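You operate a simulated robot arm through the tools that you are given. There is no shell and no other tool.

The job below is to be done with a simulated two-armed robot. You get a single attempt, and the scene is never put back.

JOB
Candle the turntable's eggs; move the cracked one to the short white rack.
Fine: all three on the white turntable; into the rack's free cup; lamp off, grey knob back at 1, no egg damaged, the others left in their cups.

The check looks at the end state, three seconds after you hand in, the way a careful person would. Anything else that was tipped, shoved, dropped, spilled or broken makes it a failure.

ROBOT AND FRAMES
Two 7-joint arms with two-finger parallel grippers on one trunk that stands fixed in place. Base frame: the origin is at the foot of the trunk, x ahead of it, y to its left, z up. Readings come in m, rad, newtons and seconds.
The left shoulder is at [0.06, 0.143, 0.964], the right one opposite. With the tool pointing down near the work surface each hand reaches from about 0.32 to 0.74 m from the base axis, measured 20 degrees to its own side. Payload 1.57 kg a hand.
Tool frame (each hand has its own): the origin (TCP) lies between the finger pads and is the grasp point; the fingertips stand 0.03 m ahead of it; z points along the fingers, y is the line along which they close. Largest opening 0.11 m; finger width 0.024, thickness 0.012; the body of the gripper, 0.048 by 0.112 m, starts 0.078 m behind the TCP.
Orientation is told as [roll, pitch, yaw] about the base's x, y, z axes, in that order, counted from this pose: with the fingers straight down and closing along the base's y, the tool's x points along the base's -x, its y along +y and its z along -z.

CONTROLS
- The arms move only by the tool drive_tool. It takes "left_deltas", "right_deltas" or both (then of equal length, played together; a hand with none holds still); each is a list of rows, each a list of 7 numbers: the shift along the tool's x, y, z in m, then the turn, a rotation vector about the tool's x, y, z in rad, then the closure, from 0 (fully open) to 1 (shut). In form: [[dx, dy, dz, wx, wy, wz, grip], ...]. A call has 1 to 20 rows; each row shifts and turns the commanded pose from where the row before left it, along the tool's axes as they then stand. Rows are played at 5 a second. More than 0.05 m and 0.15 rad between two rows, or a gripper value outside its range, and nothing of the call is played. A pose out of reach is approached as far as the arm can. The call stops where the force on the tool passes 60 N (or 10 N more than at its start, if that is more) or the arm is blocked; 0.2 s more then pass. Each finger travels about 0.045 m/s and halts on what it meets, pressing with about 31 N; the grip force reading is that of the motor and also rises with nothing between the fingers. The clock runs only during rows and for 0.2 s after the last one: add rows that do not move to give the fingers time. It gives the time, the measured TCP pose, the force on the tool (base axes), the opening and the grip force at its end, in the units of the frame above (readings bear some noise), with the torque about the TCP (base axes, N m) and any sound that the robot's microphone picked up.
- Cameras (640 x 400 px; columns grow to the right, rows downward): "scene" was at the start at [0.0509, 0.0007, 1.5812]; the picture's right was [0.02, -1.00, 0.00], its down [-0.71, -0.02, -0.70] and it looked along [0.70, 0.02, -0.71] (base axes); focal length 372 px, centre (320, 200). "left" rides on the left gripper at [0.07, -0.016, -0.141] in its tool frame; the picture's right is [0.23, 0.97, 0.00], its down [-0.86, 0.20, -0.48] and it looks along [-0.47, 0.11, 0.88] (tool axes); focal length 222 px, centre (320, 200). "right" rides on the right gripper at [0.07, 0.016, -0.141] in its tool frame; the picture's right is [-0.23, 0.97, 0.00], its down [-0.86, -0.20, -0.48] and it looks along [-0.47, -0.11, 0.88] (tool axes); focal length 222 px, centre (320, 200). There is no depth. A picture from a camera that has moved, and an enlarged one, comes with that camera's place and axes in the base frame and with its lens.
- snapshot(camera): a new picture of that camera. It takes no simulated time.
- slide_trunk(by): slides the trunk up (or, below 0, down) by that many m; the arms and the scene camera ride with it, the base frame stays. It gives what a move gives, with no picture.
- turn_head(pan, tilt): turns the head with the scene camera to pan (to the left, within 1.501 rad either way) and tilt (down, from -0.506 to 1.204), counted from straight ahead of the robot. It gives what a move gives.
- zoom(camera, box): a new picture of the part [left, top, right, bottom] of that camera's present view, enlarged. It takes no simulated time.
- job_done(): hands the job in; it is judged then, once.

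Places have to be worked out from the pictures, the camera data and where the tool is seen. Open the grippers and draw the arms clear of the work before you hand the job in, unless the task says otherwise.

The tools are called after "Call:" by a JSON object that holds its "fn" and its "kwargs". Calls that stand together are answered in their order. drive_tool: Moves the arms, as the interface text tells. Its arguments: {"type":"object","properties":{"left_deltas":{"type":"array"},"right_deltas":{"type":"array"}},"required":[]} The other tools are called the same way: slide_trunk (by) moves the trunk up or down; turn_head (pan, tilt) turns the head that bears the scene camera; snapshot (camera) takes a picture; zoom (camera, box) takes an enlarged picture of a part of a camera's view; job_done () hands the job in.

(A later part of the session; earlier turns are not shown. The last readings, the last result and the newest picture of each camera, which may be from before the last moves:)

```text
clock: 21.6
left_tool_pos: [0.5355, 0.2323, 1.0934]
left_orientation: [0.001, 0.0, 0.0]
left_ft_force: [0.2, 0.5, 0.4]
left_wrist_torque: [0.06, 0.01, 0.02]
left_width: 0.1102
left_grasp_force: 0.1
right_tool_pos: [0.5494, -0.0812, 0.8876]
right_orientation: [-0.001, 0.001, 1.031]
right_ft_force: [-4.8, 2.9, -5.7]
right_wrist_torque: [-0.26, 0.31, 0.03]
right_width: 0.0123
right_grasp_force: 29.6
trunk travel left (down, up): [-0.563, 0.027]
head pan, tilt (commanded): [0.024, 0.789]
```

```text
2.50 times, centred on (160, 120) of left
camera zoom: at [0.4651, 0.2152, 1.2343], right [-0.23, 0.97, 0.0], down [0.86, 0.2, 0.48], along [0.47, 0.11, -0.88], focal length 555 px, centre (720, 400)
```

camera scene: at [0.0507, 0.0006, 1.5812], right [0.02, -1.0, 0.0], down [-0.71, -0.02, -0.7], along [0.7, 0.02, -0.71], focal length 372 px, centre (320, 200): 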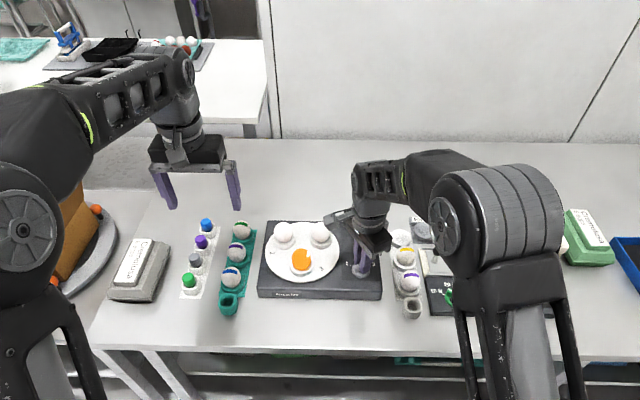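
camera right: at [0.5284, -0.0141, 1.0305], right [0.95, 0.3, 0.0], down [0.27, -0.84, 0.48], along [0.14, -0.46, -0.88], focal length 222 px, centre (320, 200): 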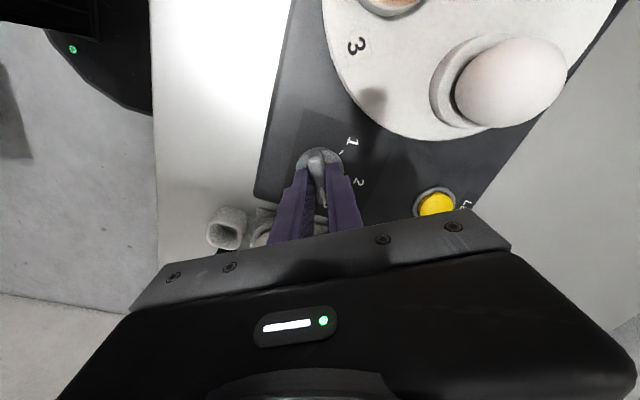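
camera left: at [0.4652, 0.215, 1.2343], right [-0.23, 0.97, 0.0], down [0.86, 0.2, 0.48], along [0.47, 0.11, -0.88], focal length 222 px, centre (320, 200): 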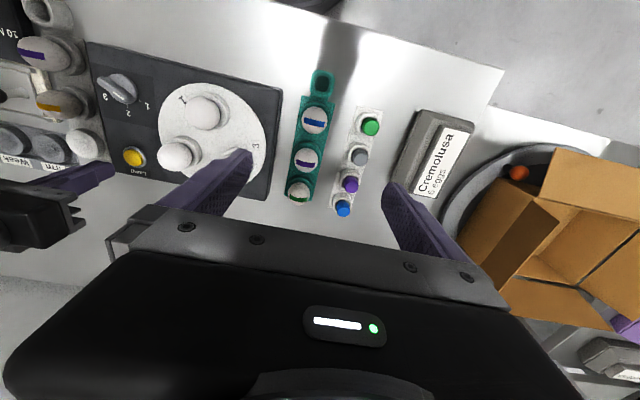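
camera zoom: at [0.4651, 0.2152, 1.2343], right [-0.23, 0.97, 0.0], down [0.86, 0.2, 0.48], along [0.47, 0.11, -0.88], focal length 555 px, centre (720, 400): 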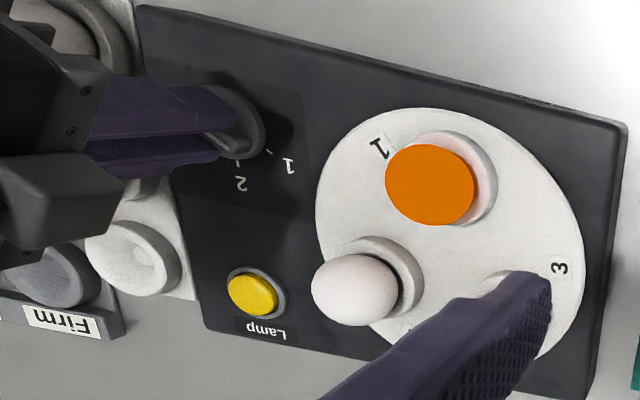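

The knob is back at 1, though the turntable lags its initial pose by a degree or two; I add a tiny extra turn, then open the fingers and lift straight up.

Call:
{"fn": "drive_tool", "kwargs": {"right_deltas": [[0, 0, 0, 0, 0, -0.03, 1], [0, 0, 0, 0, 0, 0, 1]]}}

Call:
{"fn": "zoom", "kwargs": {"camera": "scene", "box": [240, 200, 400, 310]}}

```text
clock: 22.2
left_tool_pos: [0.5357, 0.2309, 1.0937]
left_orientation: [-0.001, 0.0, -0.001]
left_ft_force: [-0.8, -0.6, -0.4]
left_wrist_torque: [0.0, -0.01, 0.0]
left_width: 0.1102
left_grasp_force: 0.0
right_tool_pos: [0.5492, -0.082, 0.8878]
right_orientation: [0.0, 0.0, 1.057]
right_ft_force: [-3.4, 1.7, -0.8]
right_wrist_torque: [-0.29, 0.38, -0.01]
right_width: 0.0121
right_grasp_force: 29.6
trunk travel left (down, up): [-0.563, 0.027]
head pan, tilt (commanded): [0.024, 0.789]
```

```text
3.64 times, centred on (320, 255) of scene
camera zoom: at [0.0506, 0.0011, 1.5813], right [0.02, -1.0, 0.0], down [-0.71, -0.02, -0.7], along [0.7, 0.02, -0.71], focal length 1352 px, centre (320, 0)
```

zoom: 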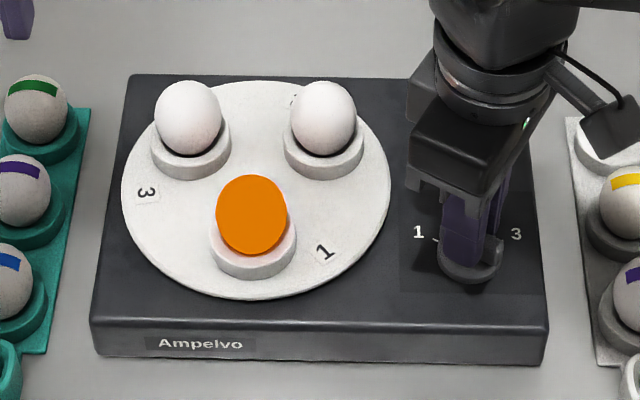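

The turntable's pose matches the start within about a degree. I release the knob and lift straight up.

Call:
{"fn": "drive_tool", "kwargs": {"right_deltas": [[0, 0, 0, 0, 0, 0, 0.5], [0, 0, 0, 0, 0, 0, 0.5], [0, 0, 0, 0, 0, 0, 0.5], [0, 0, -0.02, 0, 0, 0, 0.5], [0, 0, -0.025, 0, 0, 0, 0.5], [0, 0, -0.025, 0, 0, 0, 0.5], [0, 0, 0, 0, 0, 0, 0.5]]}}

Call:
{"fn": "zoom", "kwargs": {"camera": "right", "box": [240, 100, 400, 200]}}

Call:
{"fn": "zoom", "kwargs": {"camera": "left", "box": [60, 40, 260, 200]}}

```text
clock: 23.8
left_tool_pos: [0.5363, 0.23, 1.0941]
left_orientation: [0.001, 0.0, -0.001]
left_ft_force: [0.1, 0.4, -0.4]
left_wrist_torque: [0.0, 0.01, 0.01]
left_width: 0.11
left_grasp_force: 0.1
right_tool_pos: [0.5493, -0.0827, 0.9569]
right_orientation: [0.0, -0.001, 1.057]
right_ft_force: [0.5, 0.8, -0.4]
right_wrist_torque: [0.02, -0.03, 0.05]
right_width: 0.0549
right_grasp_force: 0.0
trunk travel left (down, up): [-0.563, 0.027]
head pan, tilt (commanded): [0.024, 0.789]
```

```text
4.00 times, centred on (320, 150) of right
camera zoom: at [0.5015, -0.1353, 1.1006], right [-0.74, 0.68, 0.0], down [0.59, 0.65, 0.48], along [0.32, 0.35, -0.88], focal length 888 px, centre (320, 400)
```

zoom: 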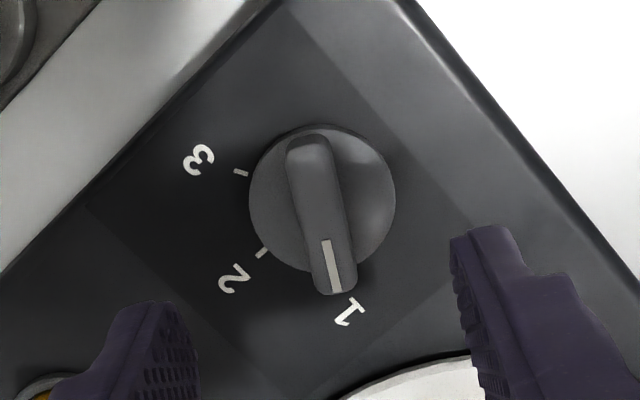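

```text
2.50 times, centred on (160, 120) of left
camera zoom: at [0.4652, 0.2149, 1.2342], right [-0.23, 0.97, 0.0], down [0.86, 0.2, 0.48], along [0.47, 0.11, -0.88], focal length 555 px, centre (720, 400)
```

zoom: 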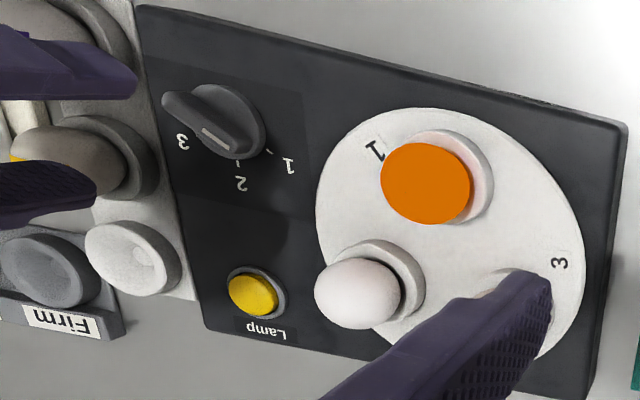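

The knob looks just as at the start. Now I turn the wrist back, go over the lamp button with closed fingers, and draw the left hand further aside.

Call:
{"fn": "drive_tool", "kwargs": {"right_deltas": [[0, 0, 0, 0, 0, 0.148, 1], [0, 0, 0, 0, 0, 0.148, 1], [0, 0, 0, 0, 0, 0.148, 1], [0, 0, 0, 0, 0, 0.148, 1], [0, 0, 0, 0, 0, 0.148, 1], [0, 0, 0, 0, 0, 0.148, 1], [0, 0, 0, 0, 0, 0.148, 1], [0, 0, 0, 0, 0, 0.021, 1], [-0.037, 0, 0, 0, 0, 0, 1], [-0.037, 0, 0, 0, 0, 0, 1], [-0.037, 0, 0, 0, 0, 0, 1], [0, 0, 0.02, 0, 0, 0, 1], [0, 0, 0.02, 0, 0, 0, 1], [0, 0, 0, 0, 0, 0, 1]], "left_deltas": [[0.007, 0.012, 0, 0, 0, 0, 0], [0.007, 0.012, 0, 0, 0, 0, 0], [0.007, 0.012, 0, 0, 0, 0, 0], [0.007, 0.012, 0, 0, 0, 0, 0], [0.007, 0.012, 0, 0, 0, 0, 0], [0.007, 0.012, 0, 0, 0, 0, 0], [0.007, 0.012, 0, 0, 0, 0, 0], [0.007, 0.012, 0, 0, 0, 0, 0], [0.007, 0.012, 0, 0, 0, 0, 0], [0.007, 0.012, 0, 0, 0, 0, 0], [0, 0, 0, 0, 0, 0, 0], [0, 0, 0, 0, 0, 0, 0], [0, 0, 0, 0, 0, 0, 0], [0, 0, 0, 0, 0, 0, 0]]}}

Call:
{"fn": "snapshot", "kwargs": {"camera": "right"}}

Call:
{"fn": "snapshot", "kwargs": {"camera": "scene"}}

```text
clock: 26.8
left_tool_pos: [0.4642, 0.3513, 1.0921]
left_orientation: [0.002, 0.0, 0.002]
left_ft_force: [-1.0, 0.9, 0.0]
left_wrist_torque: [-0.02, -0.03, 0.01]
left_width: 0.11
left_grasp_force: 0.2
right_tool_pos: [0.6612, -0.0827, 0.9173]
right_orientation: [-0.001, 0.0, 0.001]
right_ft_force: [-0.1, 0.7, 0.1]
right_wrist_torque: [-0.01, 0.01, 0.02]
right_width: 0.0
right_grasp_force: 21.9
trunk travel left (down, up): [-0.563, 0.027]
head pan, tilt (commanded): [0.024, 0.789]
```

```text
taken
camera right: at [0.5918, -0.066, 1.0598], right [0.23, 0.97, 0.0], down [0.86, -0.2, 0.48], along [0.47, -0.11, -0.88], focal length 222 px, centre (320, 200)
```

right: 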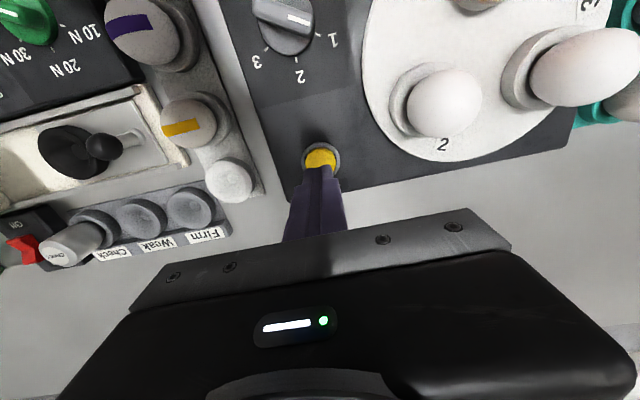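

```text
taken
camera scene: at [0.0505, 0.0008, 1.5813], right [0.02, -1.0, 0.0], down [-0.71, -0.02, -0.7], along [0.7, 0.02, -0.71], focal length 372 px, centre (320, 200)
```

scene: 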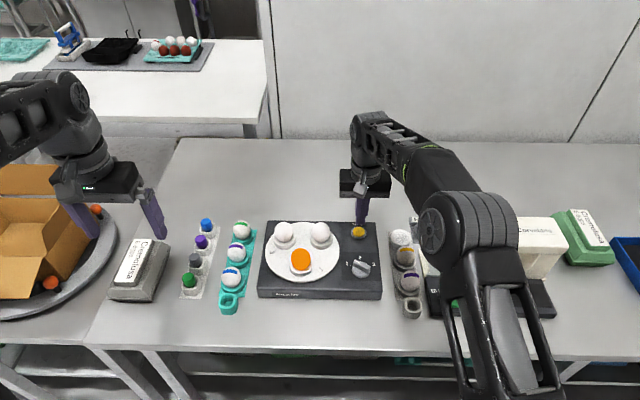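

Alignment over the button is as before. I press once to the depth where it clicked previously.

Call:
{"fn": "drive_tool", "kwargs": {"right_deltas": [[0, 0, 0.014, 0, 0, 0, 1], [0, 0, 0.013, 0, 0, 0, 1], [0, 0, 0.004, 0, 0, 0, 1], [0, 0, 0.003, 0, 0, 0, 1], [0, 0, 0.002, 0, 0, 0, 1]]}}

Call:
{"fn": "zoom", "kwargs": {"camera": "scene", "box": [240, 200, 400, 310]}}

```text
clock: 28.0
left_tool_pos: [0.4638, 0.3515, 1.0918]
left_orientation: [0.001, -0.001, -0.001]
left_ft_force: [1.4, 0.6, -0.7]
left_wrist_torque: [-0.03, -0.03, 0.02]
left_width: 0.11
left_grasp_force: 0.1
right_tool_pos: [0.6598, -0.0818, 0.8824]
right_orientation: [-0.001, -0.003, 0.001]
right_ft_force: [1.4, -0.6, 1.9]
right_wrist_torque: [-0.01, -0.01, -0.04]
right_width: 0.0
right_grasp_force: 21.5
trunk travel left (down, up): [-0.563, 0.027]
head pan, tilt (commanded): [0.024, 0.789]
heard: click
```

```text
3.64 times, centred on (320, 255) of scene
camera zoom: at [0.0508, 0.0008, 1.5813], right [0.02, -1.0, 0.0], down [-0.71, -0.02, -0.7], along [0.7, 0.02, -0.71], focal length 1352 px, centre (320, 0)
```

zoom: 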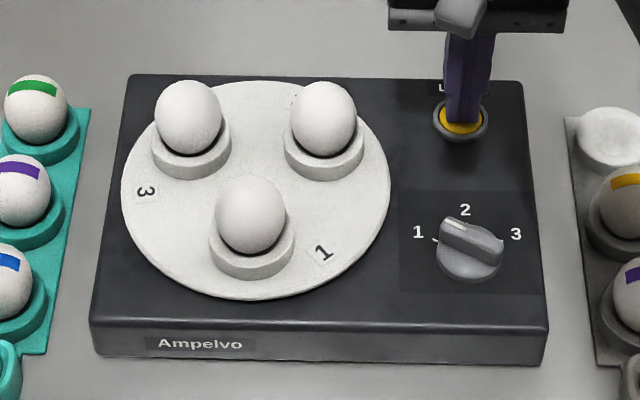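

The lamp is off and all three eggs are dark. I raise the hand, open to about 7 cm, and move high above egg 3 (estimated at (0.629, 0.103, 0.886)).

Call:
{"fn": "drive_tool", "kwargs": {"right_deltas": [[0, 0, -0.01, 0, 0, 0, 1], [0, 0, -0.04, 0, 0, 0, 1], [0, 0, -0.04, 0, 0, 0, 1], [0, 0, -0.04, 0, 0, 0, 0.364], [0.00624, 0.037, 0, 0, 0, 0, 0.364], [0.00624, 0.037, 0, 0, 0, 0, 0.364], [0.00624, 0.037, 0, 0, 0, 0, 0.364], [0.00624, 0.037, 0, 0, 0, 0, 0.364], [0.00624, 0.037, 0, 0, 0, 0, 0.364], [0, 0, 0, 0, 0, 0, 0.364]]}}

Call:
{"fn": "snapshot", "kwargs": {"camera": "right"}}

Call:
{"fn": "snapshot", "kwargs": {"camera": "scene"}}

Call:
{"fn": "snapshot", "kwargs": {"camera": "left"}}

```text
clock: 30.2
left_tool_pos: [0.4644, 0.3531, 1.0921]
left_orientation: [0.0, 0.0, 0.0]
left_ft_force: [0.0, 0.5, 0.1]
left_wrist_torque: [-0.01, -0.02, 0.0]
left_width: 0.11
left_grasp_force: 0.1
right_tool_pos: [0.6474, -0.0085, 0.9919]
right_orientation: [0.002, -0.006, 0.001]
right_ft_force: [-0.4, -0.4, -0.2]
right_wrist_torque: [-0.04, -0.01, -0.06]
right_width: 0.0699
right_grasp_force: 0.1
right hand out of reach, approached as far as the arm can: row 4, 6, 7, 8, 9
trunk travel left (down, up): [-0.563, 0.027]
head pan, tilt (commanded): [0.024, 0.789]
```

```text
taken
camera right: at [0.5771, 0.0079, 1.1342], right [0.23, 0.97, 0.0], down [0.85, -0.2, 0.48], along [0.47, -0.11, -0.88], focal length 222 px, centre (320, 200)
```

right: 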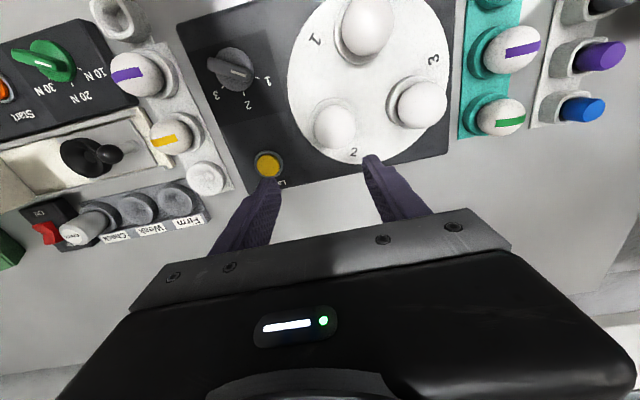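

```text
taken
camera scene: at [0.051, 0.0007, 1.5812], right [0.02, -1.0, 0.0], down [-0.71, -0.02, -0.7], along [0.7, 0.02, -0.71], focal length 372 px, centre (320, 200)
```

scene: 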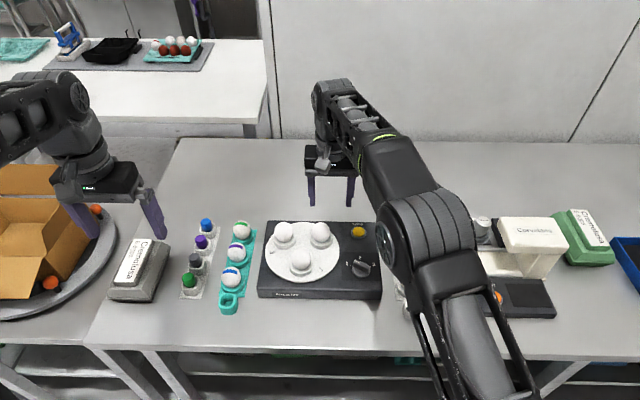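

```text
taken
camera left: at [0.3944, 0.3357, 1.2322], right [-0.23, 0.97, 0.0], down [0.86, 0.2, 0.48], along [0.47, 0.11, -0.88], focal length 222 px, centre (320, 200)
```

left: 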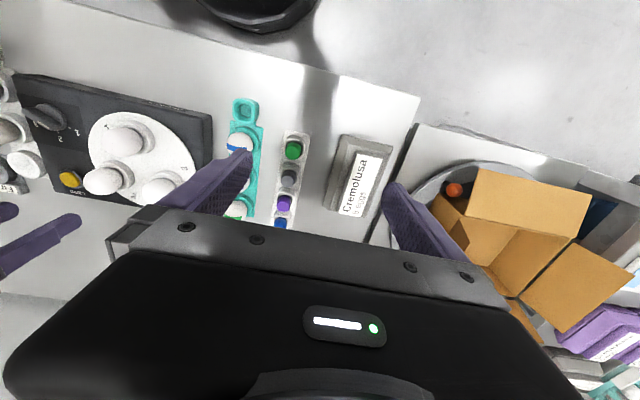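

The right arm cannot reach egg 3 at the rear-left at this height. Better plan: bring egg 3 to the front by setting the knob to 3 again (lamp off), pick it there, place it, then return the knob to 1. First I back off toward the robot and see where the commanded pose stands.

Call:
{"fn": "drive_tool", "kwargs": {"right_deltas": [[0.03, 0, 0, 0, 0, 0, 0.5], [0.03, 0, 0, 0, 0, 0, 0.5], [0, 0, 0, 0, 0, 0, 0.5]]}}

```text
clock: 31.0
left_tool_pos: [0.4644, 0.3527, 1.0923]
left_orientation: [0.001, 0.001, -0.001]
left_ft_force: [0.0, 0.0, -0.9]
left_wrist_torque: [0.01, 0.04, 0.0]
left_width: 0.1101
left_grasp_force: 0.0
right_tool_pos: [0.5874, -0.0086, 0.9906]
right_orientation: [0.0, -0.001, 0.003]
right_ft_force: [0.0, -1.1, -0.1]
right_wrist_torque: [-0.01, 0.04, 0.04]
right_width: 0.0551
right_grasp_force: 0.0
trunk travel left (down, up): [-0.563, 0.027]
head pan, tilt (commanded): [0.024, 0.789]
```

The commanded pose follows the actual one. I raise the trunk by 2.5 cm to gain reach, then go back over the knob with the wrist turned.

Call:
{"fn": "slide_trunk", "kwargs": {"by": 0.025}}

Call:
{"fn": "drive_tool", "kwargs": {"right_deltas": [[0.0189, -0.0367, 0, 0, 0, 0, 0.5], [0.0189, -0.0367, 0, 0, 0, 0, 0.5], [0, 0, 0.008, 0, 0, -0.148, 0.5], [0, 0, 0.008, 0, 0, -0.148, 0.5], [0, 0, 0.008, 0, 0, -0.148, 0.5], [0, 0, 0.008, 0, 0, -0.148, 0.5], [0, 0, 0.008, 0, 0, -0.148, 0.5], [0, 0, 0.008, 0, 0, -0.148, 0.5], [0, 0, 0.008, 0, 0, -0.148, 0.5], [0, 0, 0, 0, 0, 0, 0.5]]}}

Call:
{"fn": "zoom", "kwargs": {"camera": "right", "box": [240, 100, 400, 200]}}

```text
clock: 31.7
left_tool_pos: [0.4653, 0.3514, 1.1176]
left_orientation: [0.001, 0.0, 0.001]
left_ft_force: [0.4, 0.4, -0.8]
left_wrist_torque: [0.01, 0.03, 0.02]
left_width: 0.11
left_grasp_force: 0.0
right_tool_pos: [0.5885, -0.009, 1.0168]
right_orientation: [0.001, -0.001, 0.001]
right_ft_force: [-0.1, 0.6, 0.2]
right_wrist_torque: [0.04, -0.01, 0.0]
right_width: 0.0551
right_grasp_force: 0.0
trunk travel left (down, up): [-0.588, 0.002]
head pan, tilt (commanded): [0.024, 0.789]
```

```text
clock: 33.9
left_tool_pos: [0.4642, 0.3514, 1.117]
left_orientation: [0.0, 0.0, 0.001]
left_ft_force: [0.4, -0.3, 0.2]
left_wrist_torque: [0.0, -0.03, 0.01]
left_width: 0.1101
left_grasp_force: 0.1
right_tool_pos: [0.5506, -0.0826, 0.9597]
right_orientation: [0.0, 0.0, 1.039]
right_ft_force: [0.4, 0.1, 0.1]
right_wrist_torque: [-0.01, -0.02, 0.03]
right_width: 0.0551
right_grasp_force: 0.1
trunk travel left (down, up): [-0.588, 0.002]
head pan, tilt (commanded): [0.024, 0.789]
```

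```text
4.00 times, centred on (320, 150) of right
camera zoom: at [0.5018, -0.1336, 1.1029], right [-0.72, 0.69, 0.0], down [0.61, 0.64, 0.48], along [0.33, 0.35, -0.88], focal length 888 px, centre (320, 400)
```

zoom: 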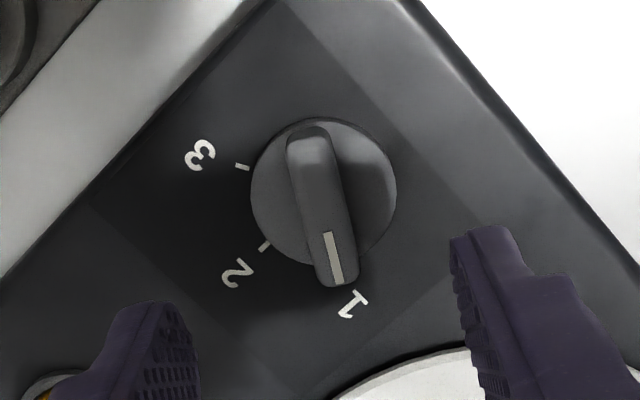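

The bar is centred between the fingers within 1 mm. I descend, grip the knob again and check.

Call:
{"fn": "drive_tool", "kwargs": {"right_deltas": [[0.001, 0.0005, 0.02, 0, 0, 0, 0.5], [0, 0, 0.02, 0, 0, 0, 0.5], [0, 0, 0.02, 0, 0, 0, 0.5], [0, 0, 0.0115, 0, 0, 0, 0.5], [0, 0, 0, 0, 0, 0, 0.85], [0, 0, 0, 0, 0, 0, 1], [0, 0, 0, 0, 0, 0, 1], [0, 0, 0, 0, 0, 0, 1]]}}

```text
clock: 35.7
left_tool_pos: [0.4643, 0.352, 1.1175]
left_orientation: [0.0, 0.0, 0.001]
left_ft_force: [0.5, -0.1, -0.4]
left_wrist_torque: [0.0, -0.02, 0.0]
left_width: 0.1099
left_grasp_force: 0.0
right_tool_pos: [0.5488, -0.0823, 0.8893]
right_orientation: [0.002, 0.0, 1.036]
right_ft_force: [-2.5, 2.4, -2.5]
right_wrist_torque: [0.24, -0.05, -0.02]
right_width: 0.0125
right_grasp_force: 25.3
trunk travel left (down, up): [-0.588, 0.002]
head pan, tilt (commanded): [0.024, 0.789]
```

The knob is gripped (12.5 mm). I turn it slowly clockwise to 3, in two halves.

Call:
{"fn": "drive_tool", "kwargs": {"right_deltas": [[0, 0, 0, 0, 0, 0.104, 1], [0, 0, 0, 0, 0, 0.104, 1], [0, 0, 0, 0, 0, 0.104, 1], [0, 0, 0, 0, 0, 0.104, 1], [0, 0, 0, 0, 0, 0.104, 1], [0, 0, 0, 0, 0, 0.104, 1], [0, 0, 0, 0, 0, 0.104, 1], [0, 0, 0, 0, 0, 0.104, 1], [0, 0, 0, 0, 0, 0.104, 1], [0, 0, 0, 0, 0, 0.104, 1]]}}

Call:
{"fn": "drive_tool", "kwargs": {"right_deltas": [[0, 0, 0, 0, 0, 0.104, 1], [0, 0, 0, 0, 0, 0.104, 1], [0, 0, 0, 0, 0, 0.104, 1], [0, 0, 0, 0, 0, 0.104, 1], [0, 0, 0, 0, 0, 0.104, 1], [0, 0, 0, 0, 0, 0.104, 1], [0, 0, 0, 0, 0, 0.104, 1], [0, 0, 0, 0, 0, 0.104, 1], [0, 0, 0, 0, 0, 0.104, 1], [0, 0, 0, 0, 0, 0.104, 1], [0, 0, 0, 0, 0, 0, 1]]}}

Call:
{"fn": "zoom", "kwargs": {"camera": "scene", "box": [240, 200, 400, 310]}}

```text
clock: 37.9
left_tool_pos: [0.4643, 0.3533, 1.1165]
left_orientation: [0.001, 0.0, 0.0]
left_ft_force: [1.1, -0.6, 0.2]
left_wrist_torque: [-0.02, 0.03, -0.03]
left_width: 0.11
left_grasp_force: 0.0
right_tool_pos: [0.5494, -0.0825, 0.8892]
right_orientation: [-0.002, -0.001, -0.005]
right_ft_force: [-8.5, 6.1, -2.6]
right_wrist_torque: [0.13, 0.97, 0.04]
right_width: 0.0125
right_grasp_force: 29.1
trunk travel left (down, up): [-0.588, 0.002]
head pan, tilt (commanded): [0.024, 0.789]
```

```text
clock: 40.3
left_tool_pos: [0.4639, 0.3536, 1.116]
left_orientation: [0.002, 0.001, -0.001]
left_ft_force: [0.2, -0.1, 0.2]
left_wrist_torque: [0.03, 0.06, 0.0]
left_width: 0.1098
left_grasp_force: 0.1
right_tool_pos: [0.5491, -0.081, 0.8891]
right_orientation: [-0.001, 0.0, -1.043]
right_ft_force: [-14.5, 10.4, -8.1]
right_wrist_torque: [0.32, 0.31, 0.0]
right_width: 0.0121
right_grasp_force: 29.3
trunk travel left (down, up): [-0.588, 0.002]
head pan, tilt (commanded): [0.024, 0.789]
```

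```text
3.64 times, centred on (320, 255) of scene
camera zoom: at [0.0498, 0.0022, 1.6062], right [0.02, -1.0, 0.0], down [-0.71, -0.02, -0.7], along [0.7, 0.02, -0.71], focal length 1352 px, centre (320, 0)
```

zoom: 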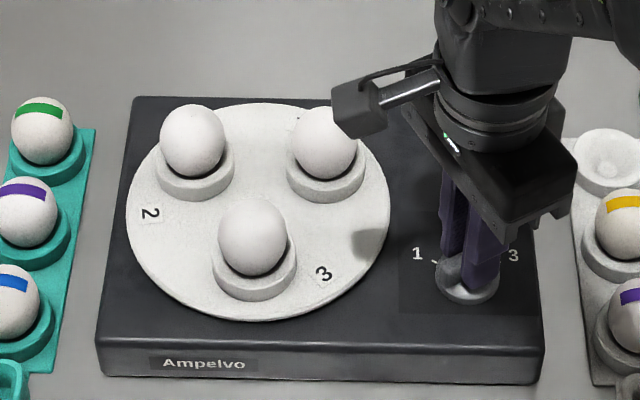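

Egg 3 is at the front now, and the lamp is off. I release the knob, lift, turn the wrist back to zero and move high above the front cup with the fingers about 7 cm open.

Call:
{"fn": "drive_tool", "kwargs": {"right_deltas": [[0, 0, 0, 0, 0, 0, 0.5], [0, 0, 0, 0, 0, 0, 0.5], [0, 0, 0, 0, 0, 0, 0.5], [0, 0, -0.02, 0, 0, 0, 0.5], [0, 0, -0.03, 0, 0, 0, 0.5], [0, 0, -0.03, 0, 0, 0, 0.5], [0, 0, -0.02, 0, 0, 0, 0.364], [0, 0, 0, 0, 0, -0.149, 0.364], [0, 0, 0, 0, 0, -0.149, 0.364], [0, 0, 0, 0, 0, -0.149, 0.364], [0, 0, 0, 0, 0, -0.149, 0.364], [0, 0, 0, 0, 0, -0.149, 0.364], [0, 0, 0, 0, 0, -0.149, 0.364], [0, 0, 0, 0, 0, -0.149, 0.364], [0, 0.0345, 0, 0, 0, 0, 0.364], [0, 0.0345, 0, 0, 0, 0, 0.364], [0, 0.0345, 0, 0, 0, 0, 0.364], [0, 0.0345, 0, 0, 0, 0, 0.364], [0, 0, 0, 0, 0, 0, 0.364]]}}

Call:
{"fn": "snapshot", "kwargs": {"camera": "right"}}

Call:
{"fn": "zoom", "kwargs": {"camera": "scene", "box": [240, 190, 400, 300]}}

Call:
{"fn": "zoom", "kwargs": {"camera": "left", "box": [0, 60, 220, 220]}}

```text
clock: 44.3
left_tool_pos: [0.4652, 0.3519, 1.1161]
left_orientation: [0.001, 0.0, -0.001]
left_ft_force: [-0.3, -0.1, 0.0]
left_wrist_torque: [0.03, 0.01, -0.01]
left_width: 0.1097
left_grasp_force: 0.0
right_tool_pos: [0.5481, 0.0554, 0.9884]
right_orientation: [0.0, 0.0, 0.0]
right_ft_force: [0.0, 0.4, 0.1]
right_wrist_torque: [0.02, -0.01, 0.0]
right_width: 0.0698
right_grasp_force: 0.1
trunk travel left (down, up): [-0.588, 0.002]
head pan, tilt (commanded): [0.024, 0.789]
```

```text
taken
camera right: at [0.4796, 0.0721, 1.1311], right [0.23, 0.97, 0.0], down [0.86, -0.2, 0.48], along [0.47, -0.11, -0.88], focal length 222 px, centre (320, 200)
```

right: 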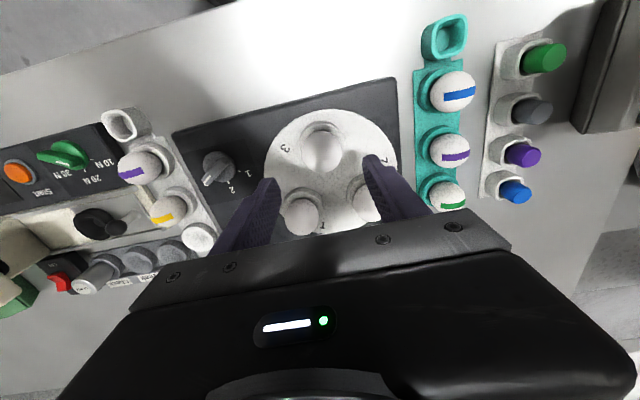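

```text
3.64 times, centred on (320, 245) of scene
camera zoom: at [0.0508, 0.0003, 1.6062], right [0.02, -1.0, 0.0], down [-0.71, -0.02, -0.7], along [0.7, 0.02, -0.71], focal length 1352 px, centre (320, 36)
```

zoom: 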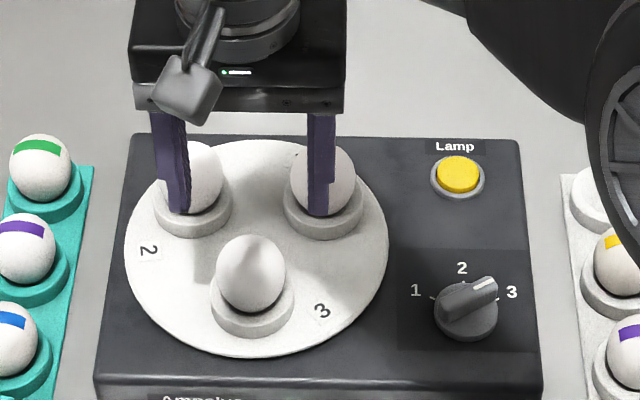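

```text
2.50 times, centred on (110, 140) of left
camera zoom: at [0.3943, 0.3353, 1.2573], right [-0.23, 0.97, 0.0], down [0.86, 0.2, 0.48], along [0.47, 0.11, -0.88], focal length 555 px, centre (845, 350)
```

zoom: 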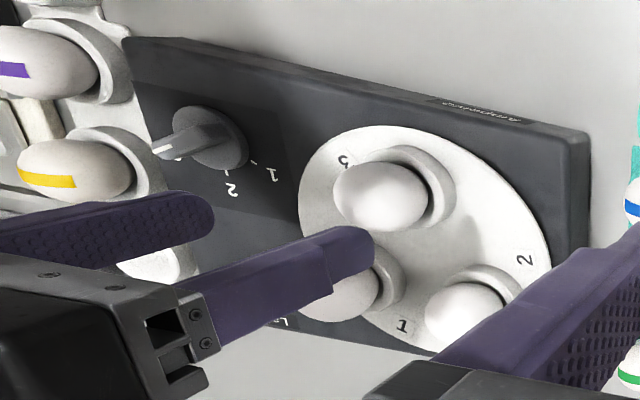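

The fingers are above egg 3 (label 3 beside it). I zoom the right camera to fix the egg's lateral position relative to the tool.

Call:
{"fn": "zoom", "kwargs": {"camera": "right", "box": [240, 90, 400, 250]}}

Call:
{"fn": "zoom", "kwargs": {"camera": "right", "box": [90, 90, 230, 290]}}

```text
2.50 times, centred on (320, 170) of right
camera zoom: at [0.4796, 0.0721, 1.1311], right [0.23, 0.97, 0.0], down [0.86, -0.2, 0.48], along [0.47, -0.11, -0.88], focal length 555 px, centre (320, 275)
```

zoom: 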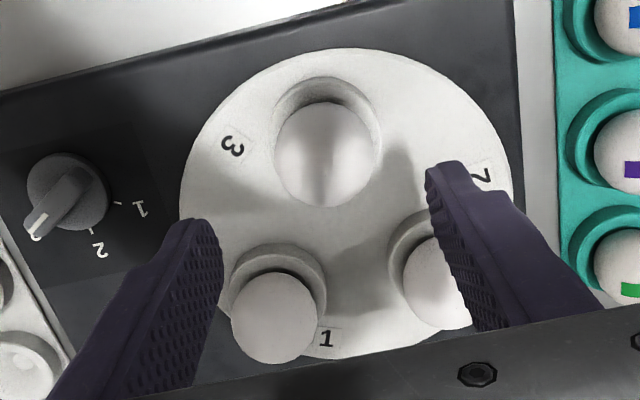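

```text
2.00 times, centred on (160, 190) of right
camera zoom: at [0.4796, 0.0721, 1.1311], right [0.23, 0.97, 0.0], down [0.86, -0.2, 0.48], along [0.47, -0.11, -0.88], focal length 444 px, centre (640, 220)
```

zoom: 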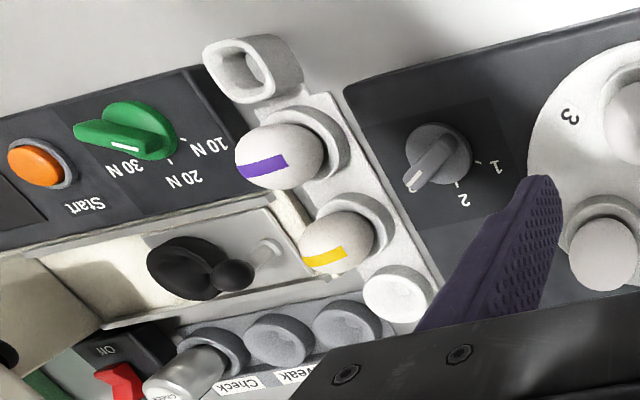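

Egg 3 is at about (0.5505, 0.0567). I shift by 2 mm and descend with the fingers open to TCP z 0.905, so that the tips stay just above the cup's rim (about 0.869).

Call:
{"fn": "drive_tool", "kwargs": {"right_deltas": [[-0.0024, 0.0015, 0.02, 0, 0, 0, 0.364], [0, 0, 0.02, 0, 0, 0, 0.364], [0, 0, 0.02, 0, 0, 0, 0.364], [0, 0, 0.015, 0, 0, 0, 0.364], [0, 0, 0.0084, 0, 0, 0, 0.364], [0, 0, 0, 0, 0, 0, 0.364]]}}

Call:
{"fn": "snapshot", "kwargs": {"camera": "right"}}

Call:
{"fn": "zoom", "kwargs": {"camera": "scene", "box": [260, 210, 340, 290]}}

Call:
{"fn": "zoom", "kwargs": {"camera": "left", "box": [0, 60, 220, 220]}}

```text
clock: 45.7
left_tool_pos: [0.4639, 0.3517, 1.117]
left_orientation: [0.0, 0.001, -0.001]
left_ft_force: [0.3, -0.3, 1.0]
left_wrist_torque: [-0.01, 0.03, -0.01]
left_width: 0.1098
left_grasp_force: 0.1
right_tool_pos: [0.5516, 0.0573, 0.9039]
right_orientation: [0.0, 0.001, 0.001]
right_ft_force: [-0.2, -0.5, -0.1]
right_wrist_torque: [0.01, 0.05, -0.03]
right_width: 0.0701
right_grasp_force: 0.1
trunk travel left (down, up): [-0.588, 0.002]
head pan, tilt (commanded): [0.024, 0.789]
```

```text
taken
camera right: at [0.4824, 0.0726, 1.0473], right [0.23, 0.97, 0.0], down [0.86, -0.2, 0.48], along [0.47, -0.11, -0.88], focal length 222 px, centre (320, 200)
```

right: 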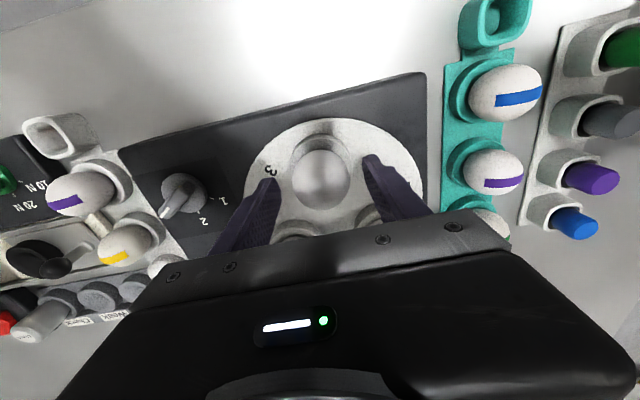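

```text
5.00 times, centred on (300, 250) of scene
camera zoom: at [0.0508, 0.0009, 1.6062], right [0.02, -1.0, 0.0], down [-0.71, -0.02, -0.7], along [0.7, 0.02, -0.71], focal length 1858 px, centre (420, -50)
```

zoom: 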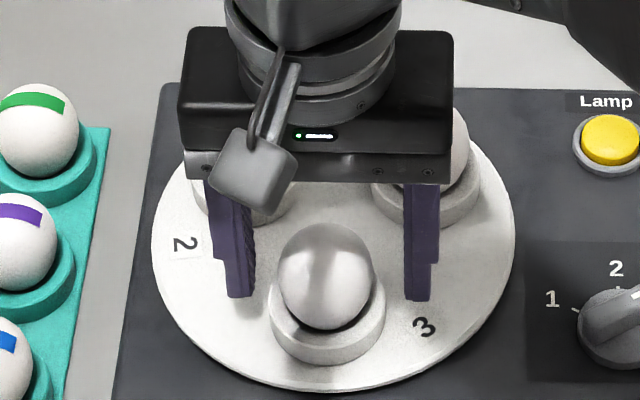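

```text
2.50 times, centred on (110, 140) of left
camera zoom: at [0.3943, 0.3358, 1.2572], right [-0.23, 0.97, 0.0], down [0.86, 0.2, 0.48], along [0.47, 0.11, -0.88], focal length 555 px, centre (845, 350)
```

zoom: 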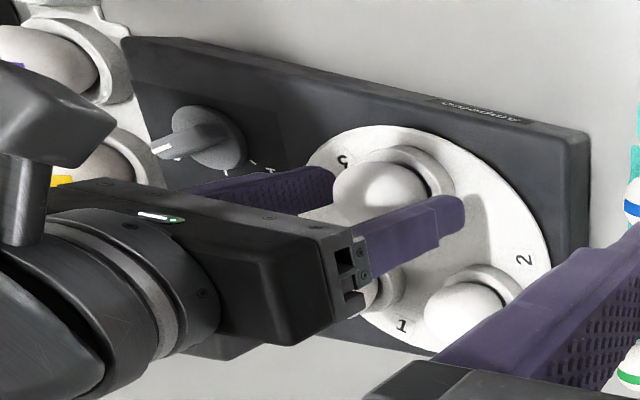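

The egg is centred between the fingers. I close gently in small steps, watching the opening and grip force.

Call:
{"fn": "drive_tool", "kwargs": {"right_deltas": [[0, 0, 0, 0, 0, 0, 0.5], [0, 0, 0, 0, 0, 0, 0.54], [0, 0, 0, 0, 0, 0, 0.56], [0, 0, 0, 0, 0, 0, 0.56]]}}

Call:
{"fn": "drive_tool", "kwargs": {"right_deltas": [[0, 0, 0, 0, 0, 0, 0.57], [0, 0, 0, 0, 0, 0, 0.575]]}}

```text
clock: 46.7
left_tool_pos: [0.4649, 0.3518, 1.1174]
left_orientation: [-0.001, 0.0, 0.0]
left_ft_force: [0.6, -0.5, 0.8]
left_wrist_torque: [0.02, -0.04, 0.0]
left_width: 0.11
left_grasp_force: 0.1
right_tool_pos: [0.552, 0.0561, 0.9051]
right_orientation: [-0.001, 0.0, 0.0]
right_ft_force: [-0.1, -0.1, -0.4]
right_wrist_torque: [-0.02, 0.0, 0.03]
right_width: 0.0486
right_grasp_force: 0.0
trunk travel left (down, up): [-0.588, 0.002]
head pan, tilt (commanded): [0.024, 0.789]
```

```text
clock: 47.3
left_tool_pos: [0.4643, 0.352, 1.1163]
left_orientation: [-0.001, 0.0, 0.001]
left_ft_force: [-0.7, 0.0, 0.3]
left_wrist_torque: [-0.01, -0.01, -0.01]
left_width: 0.1101
left_grasp_force: 0.1
right_tool_pos: [0.5519, 0.0566, 0.9045]
right_orientation: [0.001, -0.001, -0.001]
right_ft_force: [0.0, -0.4, -0.2]
right_wrist_torque: [0.03, -0.02, 0.02]
right_width: 0.0468
right_grasp_force: 0.5
trunk travel left (down, up): [-0.588, 0.002]
head pan, tilt (commanded): [0.024, 0.789]
```

Opening 46.8 mm with almost no force yet; I continue with finer steps.

Call:
{"fn": "drive_tool", "kwargs": {"right_deltas": [[0, 0, 0, 0, 0, 0, 0.58], [0, 0, 0, 0, 0, 0, 0.585]]}}

Call:
{"fn": "drive_tool", "kwargs": {"right_deltas": [[0, 0, 0, 0, 0, 0, 0.59], [0, 0, 0, 0, 0, 0, 0.59]]}}

```text
clock: 47.9
left_tool_pos: [0.4654, 0.3513, 1.1158]
left_orientation: [0.002, -0.001, 0.0]
left_ft_force: [0.3, -0.6, 0.2]
left_wrist_torque: [0.0, 0.05, 0.01]
left_width: 0.1098
left_grasp_force: 0.0
right_tool_pos: [0.5515, 0.0556, 0.9042]
right_orientation: [0.0, -0.001, 0.0]
right_ft_force: [-0.7, 0.5, 0.3]
right_wrist_torque: [0.0, 0.01, 0.02]
right_width: 0.046
right_grasp_force: 0.0
trunk travel left (down, up): [-0.588, 0.002]
head pan, tilt (commanded): [0.024, 0.789]
```

```text
clock: 48.5
left_tool_pos: [0.4641, 0.352, 1.117]
left_orientation: [-0.001, -0.001, -0.001]
left_ft_force: [0.6, -0.8, 0.0]
left_wrist_torque: [0.0, 0.03, 0.01]
left_width: 0.1101
left_grasp_force: 0.0
right_tool_pos: [0.5521, 0.056, 0.9046]
right_orientation: [0.0, 0.0, -0.002]
right_ft_force: [-0.3, 1.0, 0.2]
right_wrist_torque: [-0.04, -0.01, -0.03]
right_width: 0.0452
right_grasp_force: 0.7
trunk travel left (down, up): [-0.588, 0.002]
head pan, tilt (commanded): [0.024, 0.789]
```

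Opening 45.2 mm, force still near zero; I keep going in half-millimetre steps.

Call:
{"fn": "drive_tool", "kwargs": {"right_deltas": [[0, 0, 0, 0, 0, 0, 0.595], [0, 0, 0, 0, 0, 0, 0.6]]}}

Call:
{"fn": "drive_tool", "kwargs": {"right_deltas": [[0, 0, 0, 0, 0, 0, 0.605], [0, 0, 0, 0, 0, 0, 0.605]]}}

```text
clock: 49.1
left_tool_pos: [0.4634, 0.3521, 1.1164]
left_orientation: [0.0, 0.0, 0.0]
left_ft_force: [-0.3, -0.1, -0.5]
left_wrist_torque: [0.0, 0.02, -0.01]
left_width: 0.11
left_grasp_force: 0.0
right_tool_pos: [0.551, 0.056, 0.906]
right_orientation: [0.0, 0.0, 0.0]
right_ft_force: [-0.3, -0.6, 0.9]
right_wrist_torque: [0.02, -0.02, -0.01]
right_width: 0.0441
right_grasp_force: 0.3
trunk travel left (down, up): [-0.588, 0.002]
head pan, tilt (commanded): [0.024, 0.789]
```

```text
clock: 49.7
left_tool_pos: [0.4644, 0.3511, 1.1175]
left_orientation: [0.0, -0.001, -0.001]
left_ft_force: [0.4, -0.8, -0.1]
left_wrist_torque: [0.01, 0.0, 0.02]
left_width: 0.1103
left_grasp_force: 0.1
right_tool_pos: [0.5519, 0.0568, 0.9051]
right_orientation: [0.001, 0.0, -0.001]
right_ft_force: [-0.5, -0.4, 0.5]
right_wrist_torque: [-0.01, 0.03, -0.02]
right_width: 0.0443
right_grasp_force: 0.6
trunk travel left (down, up): [-0.588, 0.002]
head pan, tilt (commanded): [0.024, 0.789]
```

The opening seems to have stalled near 44.2 mm; I command slightly more to see the force rise.

Call:
{"fn": "drive_tool", "kwargs": {"right_deltas": [[0, 0, 0, 0, 0, 0, 0.61], [0, 0, 0, 0, 0, 0, 0.61]]}}

Call:
{"fn": "drive_tool", "kwargs": {"right_deltas": [[0, 0, 0, 0, 0, 0, 0.62], [0, 0, 0, 0, 0, 0, 0.62]]}}

Call:
{"fn": "zoom", "kwargs": {"camera": "scene", "box": [260, 210, 340, 290]}}

```text
clock: 50.3
left_tool_pos: [0.4639, 0.3521, 1.118]
left_orientation: [0.001, -0.002, 0.0]
left_ft_force: [-0.2, 0.0, 0.0]
left_wrist_torque: [-0.02, -0.02, -0.01]
left_width: 0.1101
left_grasp_force: 0.0
right_tool_pos: [0.5508, 0.0562, 0.9054]
right_orientation: [-0.001, 0.001, 0.0]
right_ft_force: [-0.1, -0.7, 0.8]
right_wrist_torque: [-0.01, -0.01, -0.02]
right_width: 0.044
right_grasp_force: 2.7
trunk travel left (down, up): [-0.588, 0.002]
head pan, tilt (commanded): [0.024, 0.789]
```

```text
clock: 50.9
left_tool_pos: [0.4642, 0.3505, 1.117]
left_orientation: [-0.001, -0.002, 0.001]
left_ft_force: [0.2, -0.4, 0.5]
left_wrist_torque: [0.0, 0.01, 0.02]
left_width: 0.1099
left_grasp_force: 0.1
right_tool_pos: [0.5524, 0.0566, 0.904]
right_orientation: [0.0, -0.001, 0.0]
right_ft_force: [-0.2, -0.4, -0.2]
right_wrist_torque: [-0.03, -0.01, 0.01]
right_width: 0.0434
right_grasp_force: 9.4
trunk travel left (down, up): [-0.588, 0.002]
head pan, tilt (commanded): [0.024, 0.789]
```

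```text
5.00 times, centred on (300, 250) of scene
camera zoom: at [0.0509, 0.0009, 1.6062], right [0.02, -1.0, 0.0], down [-0.71, -0.02, -0.7], along [0.7, 0.02, -0.71], focal length 1858 px, centre (420, -50)
```

zoom: 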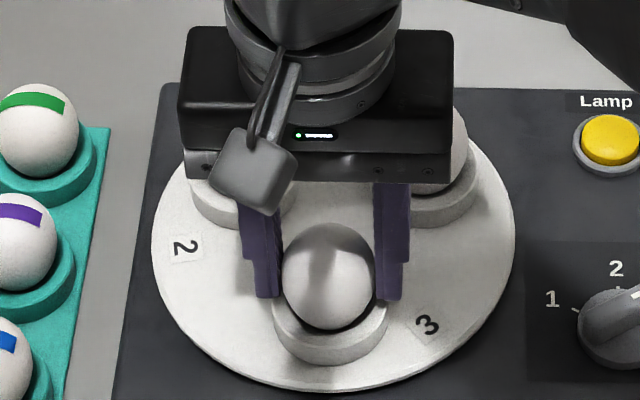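

The grip force is now 9 N at 43.5 mm, which is more than enough; I ease slightly to about 5–6 N and lift the egg slowly by 2 cm.

Call:
{"fn": "drive_tool", "kwargs": {"right_deltas": [[0, 0, 0, 0, 0, 0, 0.616], [0, 0, -0.003, 0, 0, 0, 0.616], [0, 0, -0.005, 0, 0, 0, 0.616], [0, 0, -0.006, 0, 0, 0, 0.616], [0, 0, -0.006, 0, 0, 0, 0.616], [0, 0, 0, 0, 0, 0, 0.616]]}}

Call:
{"fn": "zoom", "kwargs": {"camera": "scene", "box": [260, 210, 340, 290]}}

Call:
{"fn": "zoom", "kwargs": {"camera": "left", "box": [0, 60, 220, 220]}}

```text
clock: 52.3
left_tool_pos: [0.4634, 0.3512, 1.1165]
left_orientation: [0.0, 0.001, 0.001]
left_ft_force: [-0.1, 0.2, -0.4]
left_wrist_torque: [0.0, -0.02, -0.03]
left_width: 0.1099
left_grasp_force: 0.1
right_tool_pos: [0.5523, 0.0564, 0.9246]
right_orientation: [0.0, -0.001, 0.0]
right_ft_force: [-1.1, 0.1, 0.1]
right_wrist_torque: [0.01, -0.02, -0.01]
right_width: 0.0424
right_grasp_force: 0.0
trunk travel left (down, up): [-0.588, 0.002]
head pan, tilt (commanded): [0.024, 0.789]
```

```text
5.00 times, centred on (300, 250) of scene
camera zoom: at [0.0509, 0.0009, 1.6062], right [0.02, -1.0, 0.0], down [-0.71, -0.02, -0.7], along [0.7, 0.02, -0.71], focal length 1858 px, centre (420, -50)
```

zoom: 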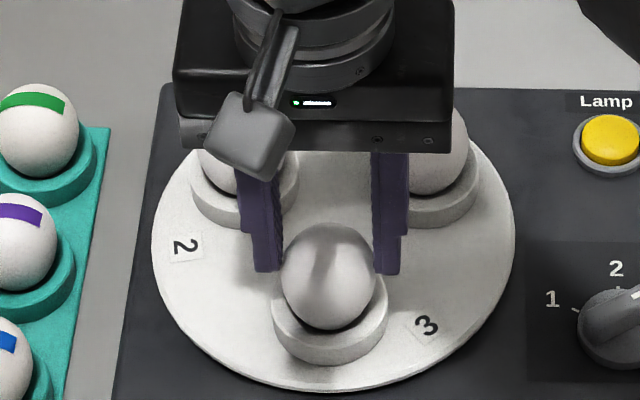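

```text
2.50 times, centred on (110, 140) of left
camera zoom: at [0.3943, 0.3358, 1.2572], right [-0.23, 0.97, 0.0], down [0.86, 0.2, 0.48], along [0.47, 0.11, -0.88], focal length 555 px, centre (845, 350)
```

zoom: 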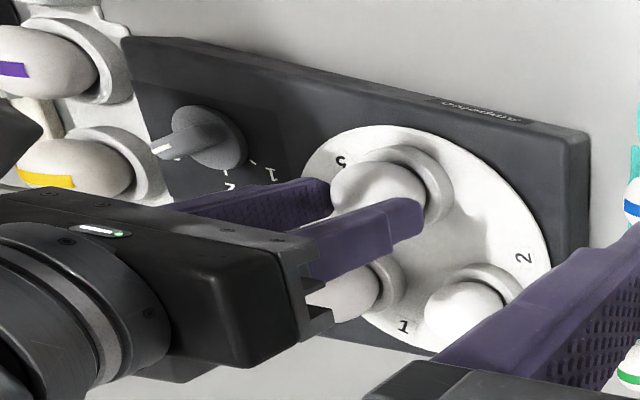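

The egg slipped out of the light grip and stayed safely in its cup. I reopen, go about 5 mm lower than before (tips at about the rim), and grip a bit more firmly.

Call:
{"fn": "drive_tool", "kwargs": {"right_deltas": [[0, 0, 0, 0, 0, 0, 0.364], [0, 0, 0, 0, 0, 0, 0.364], [0, 0, 0.012, 0, 0, 0, 0.364], [0, 0, 0.008, 0, 0, 0, 0.364], [0, 0, 0.004, 0, 0, 0, 0.364], [0, 0, 0, 0, 0, 0, 0.364]]}}

Call:
{"fn": "zoom", "kwargs": {"camera": "scene", "box": [280, 235, 325, 280]}}

Call:
{"fn": "zoom", "kwargs": {"camera": "right", "box": [240, 110, 400, 230]}}

```text
clock: 53.7
left_tool_pos: [0.4639, 0.3519, 1.1162]
left_orientation: [0.0, 0.0, 0.0]
left_ft_force: [-0.8, 0.9, 0.3]
left_wrist_torque: [0.03, 0.0, 0.0]
left_width: 0.1101
left_grasp_force: 0.1
right_tool_pos: [0.5514, 0.0572, 0.901]
right_orientation: [0.0, 0.0, -0.001]
right_ft_force: [0.2, 0.3, 0.5]
right_wrist_torque: [0.01, 0.05, 0.01]
right_width: 0.0699
right_grasp_force: 0.1
trunk travel left (down, up): [-0.588, 0.002]
head pan, tilt (commanded): [0.024, 0.789]
```

```text
8.89 times, centred on (302, 258) of scene
camera zoom: at [0.0509, 0.0009, 1.6062], right [0.02, -1.0, 0.0], down [-0.71, -0.02, -0.7], along [0.7, 0.02, -0.71], focal length 3304 px, centre (476, -311)
```

zoom: 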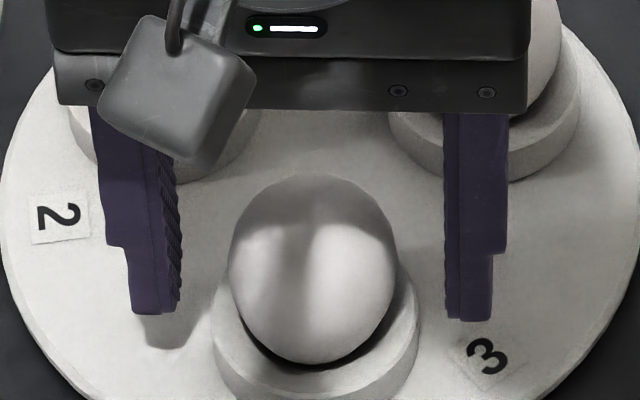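

```text
3.33 times, centred on (320, 170) of right
camera zoom: at [0.4824, 0.0733, 1.0442], right [0.23, 0.97, 0.0], down [0.86, -0.2, 0.48], along [0.47, -0.11, -0.88], focal length 740 px, centre (320, 300)
```

zoom: 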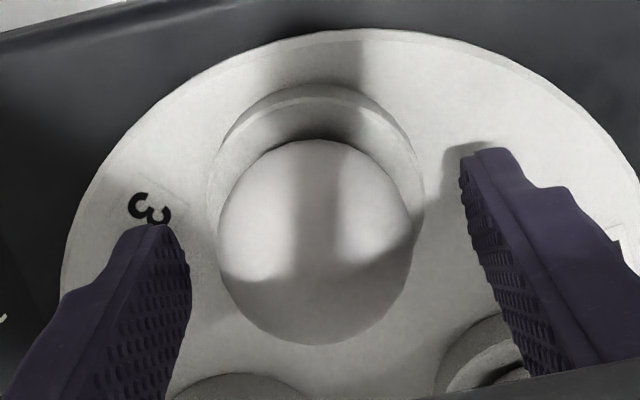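

The tips are now about 5 mm above the rim and 16 mm below the egg's widest level (44.2 mm wide, matching the earlier contact). I close again to the firmer setting without easing and check the force.

Call:
{"fn": "drive_tool", "kwargs": {"right_deltas": [[0, 0, 0, 0, 0, 0, 0.5], [0, 0, 0, 0, 0, 0, 0.56], [0, 0, 0, 0, 0, 0, 0.59], [0, 0, 0, 0, 0, 0, 0.6], [0, 0, 0, 0, 0, 0, 0.61], [0, 0, 0, 0, 0, 0, 0.615], [0, 0, 0, 0, 0, 0, 0.62], [0, 0, 0, 0, 0, 0, 0.62], [0, 0, 0, 0, 0, 0, 0.62]]}}

```text
clock: 55.7
left_tool_pos: [0.465, 0.3522, 1.1174]
left_orientation: [-0.001, 0.001, 0.0]
left_ft_force: [-0.4, 0.7, 1.1]
left_wrist_torque: [-0.01, 0.01, -0.01]
left_width: 0.1101
left_grasp_force: 0.1
right_tool_pos: [0.5504, 0.0558, 0.9015]
right_orientation: [-0.001, 0.0, -0.001]
right_ft_force: [0.4, 0.5, -0.3]
right_wrist_torque: [0.0, 0.0, 0.0]
right_width: 0.0436
right_grasp_force: 8.8
trunk travel left (down, up): [-0.588, 0.002]
head pan, tilt (commanded): [0.024, 0.789]
```

The grip holds at 8.8 N and 43.6 mm. I lift very slowly a few millimetres and check whether the egg comes along.

Call:
{"fn": "drive_tool", "kwargs": {"right_deltas": [[0, 0, -0.002, 0, 0, 0, 0.62], [0, 0, -0.002, 0, 0, 0, 0.62], [0, 0, -0.002, 0, 0, 0, 0.62]]}}

Call:
{"fn": "zoom", "kwargs": {"camera": "scene", "box": [280, 235, 325, 280]}}

```text
clock: 56.5
left_tool_pos: [0.4638, 0.352, 1.117]
left_orientation: [-0.001, 0.001, 0.0]
left_ft_force: [0.6, -0.5, 0.0]
left_wrist_torque: [0.02, -0.02, -0.02]
left_width: 0.1101
left_grasp_force: 0.1
right_tool_pos: [0.5514, 0.0557, 0.9085]
right_orientation: [0.001, -0.002, 0.0]
right_ft_force: [-0.1, 1.5, -0.4]
right_wrist_torque: [0.01, 0.01, 0.0]
right_width: 0.0431
right_grasp_force: 8.6
trunk travel left (down, up): [-0.588, 0.002]
head pan, tilt (commanded): [0.024, 0.789]
```

```text
8.89 times, centred on (302, 258) of scene
camera zoom: at [0.0509, 0.0009, 1.6062], right [0.02, -1.0, 0.0], down [-0.71, -0.02, -0.7], along [0.7, 0.02, -0.71], focal length 3304 px, centre (476, -311)
```

zoom: 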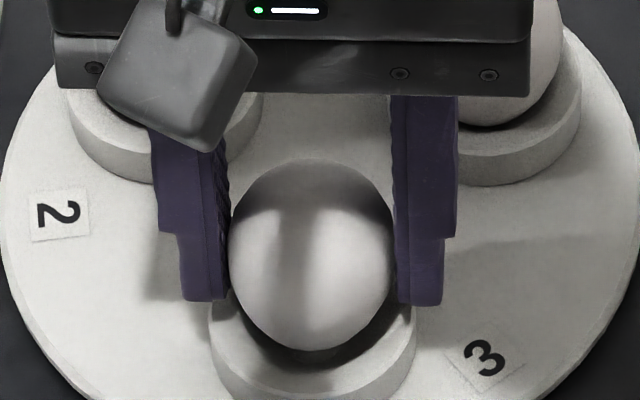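

The egg rises with the fingers. I continue lifting slowly to TCP z about 0.96.

Call:
{"fn": "drive_tool", "kwargs": {"right_deltas": [[0, 0, -0.004, 0, 0, 0, 0.62], [0, 0, -0.006, 0, 0, 0, 0.62], [0, 0, -0.01, 0, 0, 0, 0.62], [0, 0, -0.012, 0, 0, 0, 0.62], [0, 0, -0.012, 0, 0, 0, 0.62], [0, 0, -0.006, 0, 0, 0, 0.62], [0, 0, -0.002, 0, 0, 0, 0.62], [0, 0, 0, 0, 0, 0, 0.62]]}}

Call:
{"fn": "zoom", "kwargs": {"camera": "scene", "box": [260, 190, 350, 280]}}

Call:
{"fn": "snapshot", "kwargs": {"camera": "right"}}

```text
clock: 58.3
left_tool_pos: [0.4636, 0.3528, 1.1172]
left_orientation: [-0.001, 0.001, 0.001]
left_ft_force: [0.7, -0.1, -1.1]
left_wrist_torque: [-0.02, -0.02, 0.01]
left_width: 0.1098
left_grasp_force: 0.1
right_tool_pos: [0.5522, 0.058, 0.9607]
right_orientation: [-0.001, 0.0, 0.0]
right_ft_force: [0.0, -0.5, -1.8]
right_wrist_torque: [0.0, -0.01, 0.02]
right_width: 0.0437
right_grasp_force: 8.6
trunk travel left (down, up): [-0.588, 0.002]
head pan, tilt (commanded): [0.024, 0.789]
```

```text
4.44 times, centred on (305, 235) of scene
camera zoom: at [0.051, 0.0009, 1.6062], right [0.02, -1.0, 0.0], down [-0.71, -0.02, -0.7], along [0.7, 0.02, -0.71], focal length 1652 px, centre (387, 44)
```

zoom: 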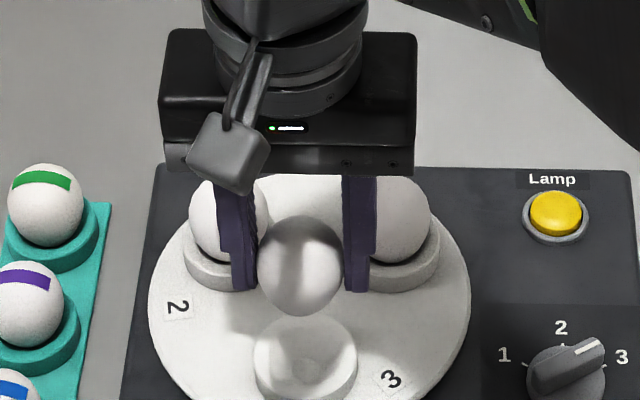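

```text
taken
camera right: at [0.4827, 0.0731, 1.1026], right [0.23, 0.97, 0.0], down [0.86, -0.2, 0.48], along [0.47, -0.11, -0.88], focal length 222 px, centre (320, 200)
```

right: 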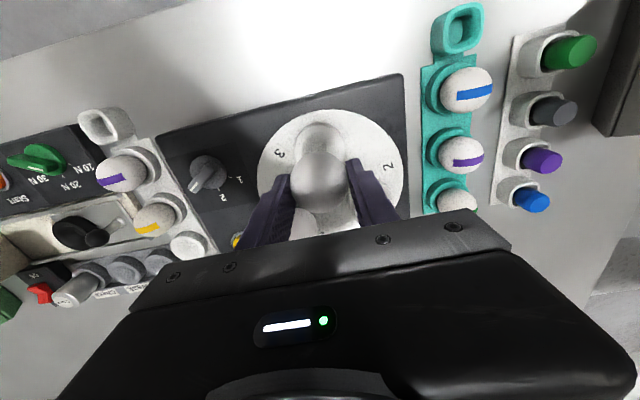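

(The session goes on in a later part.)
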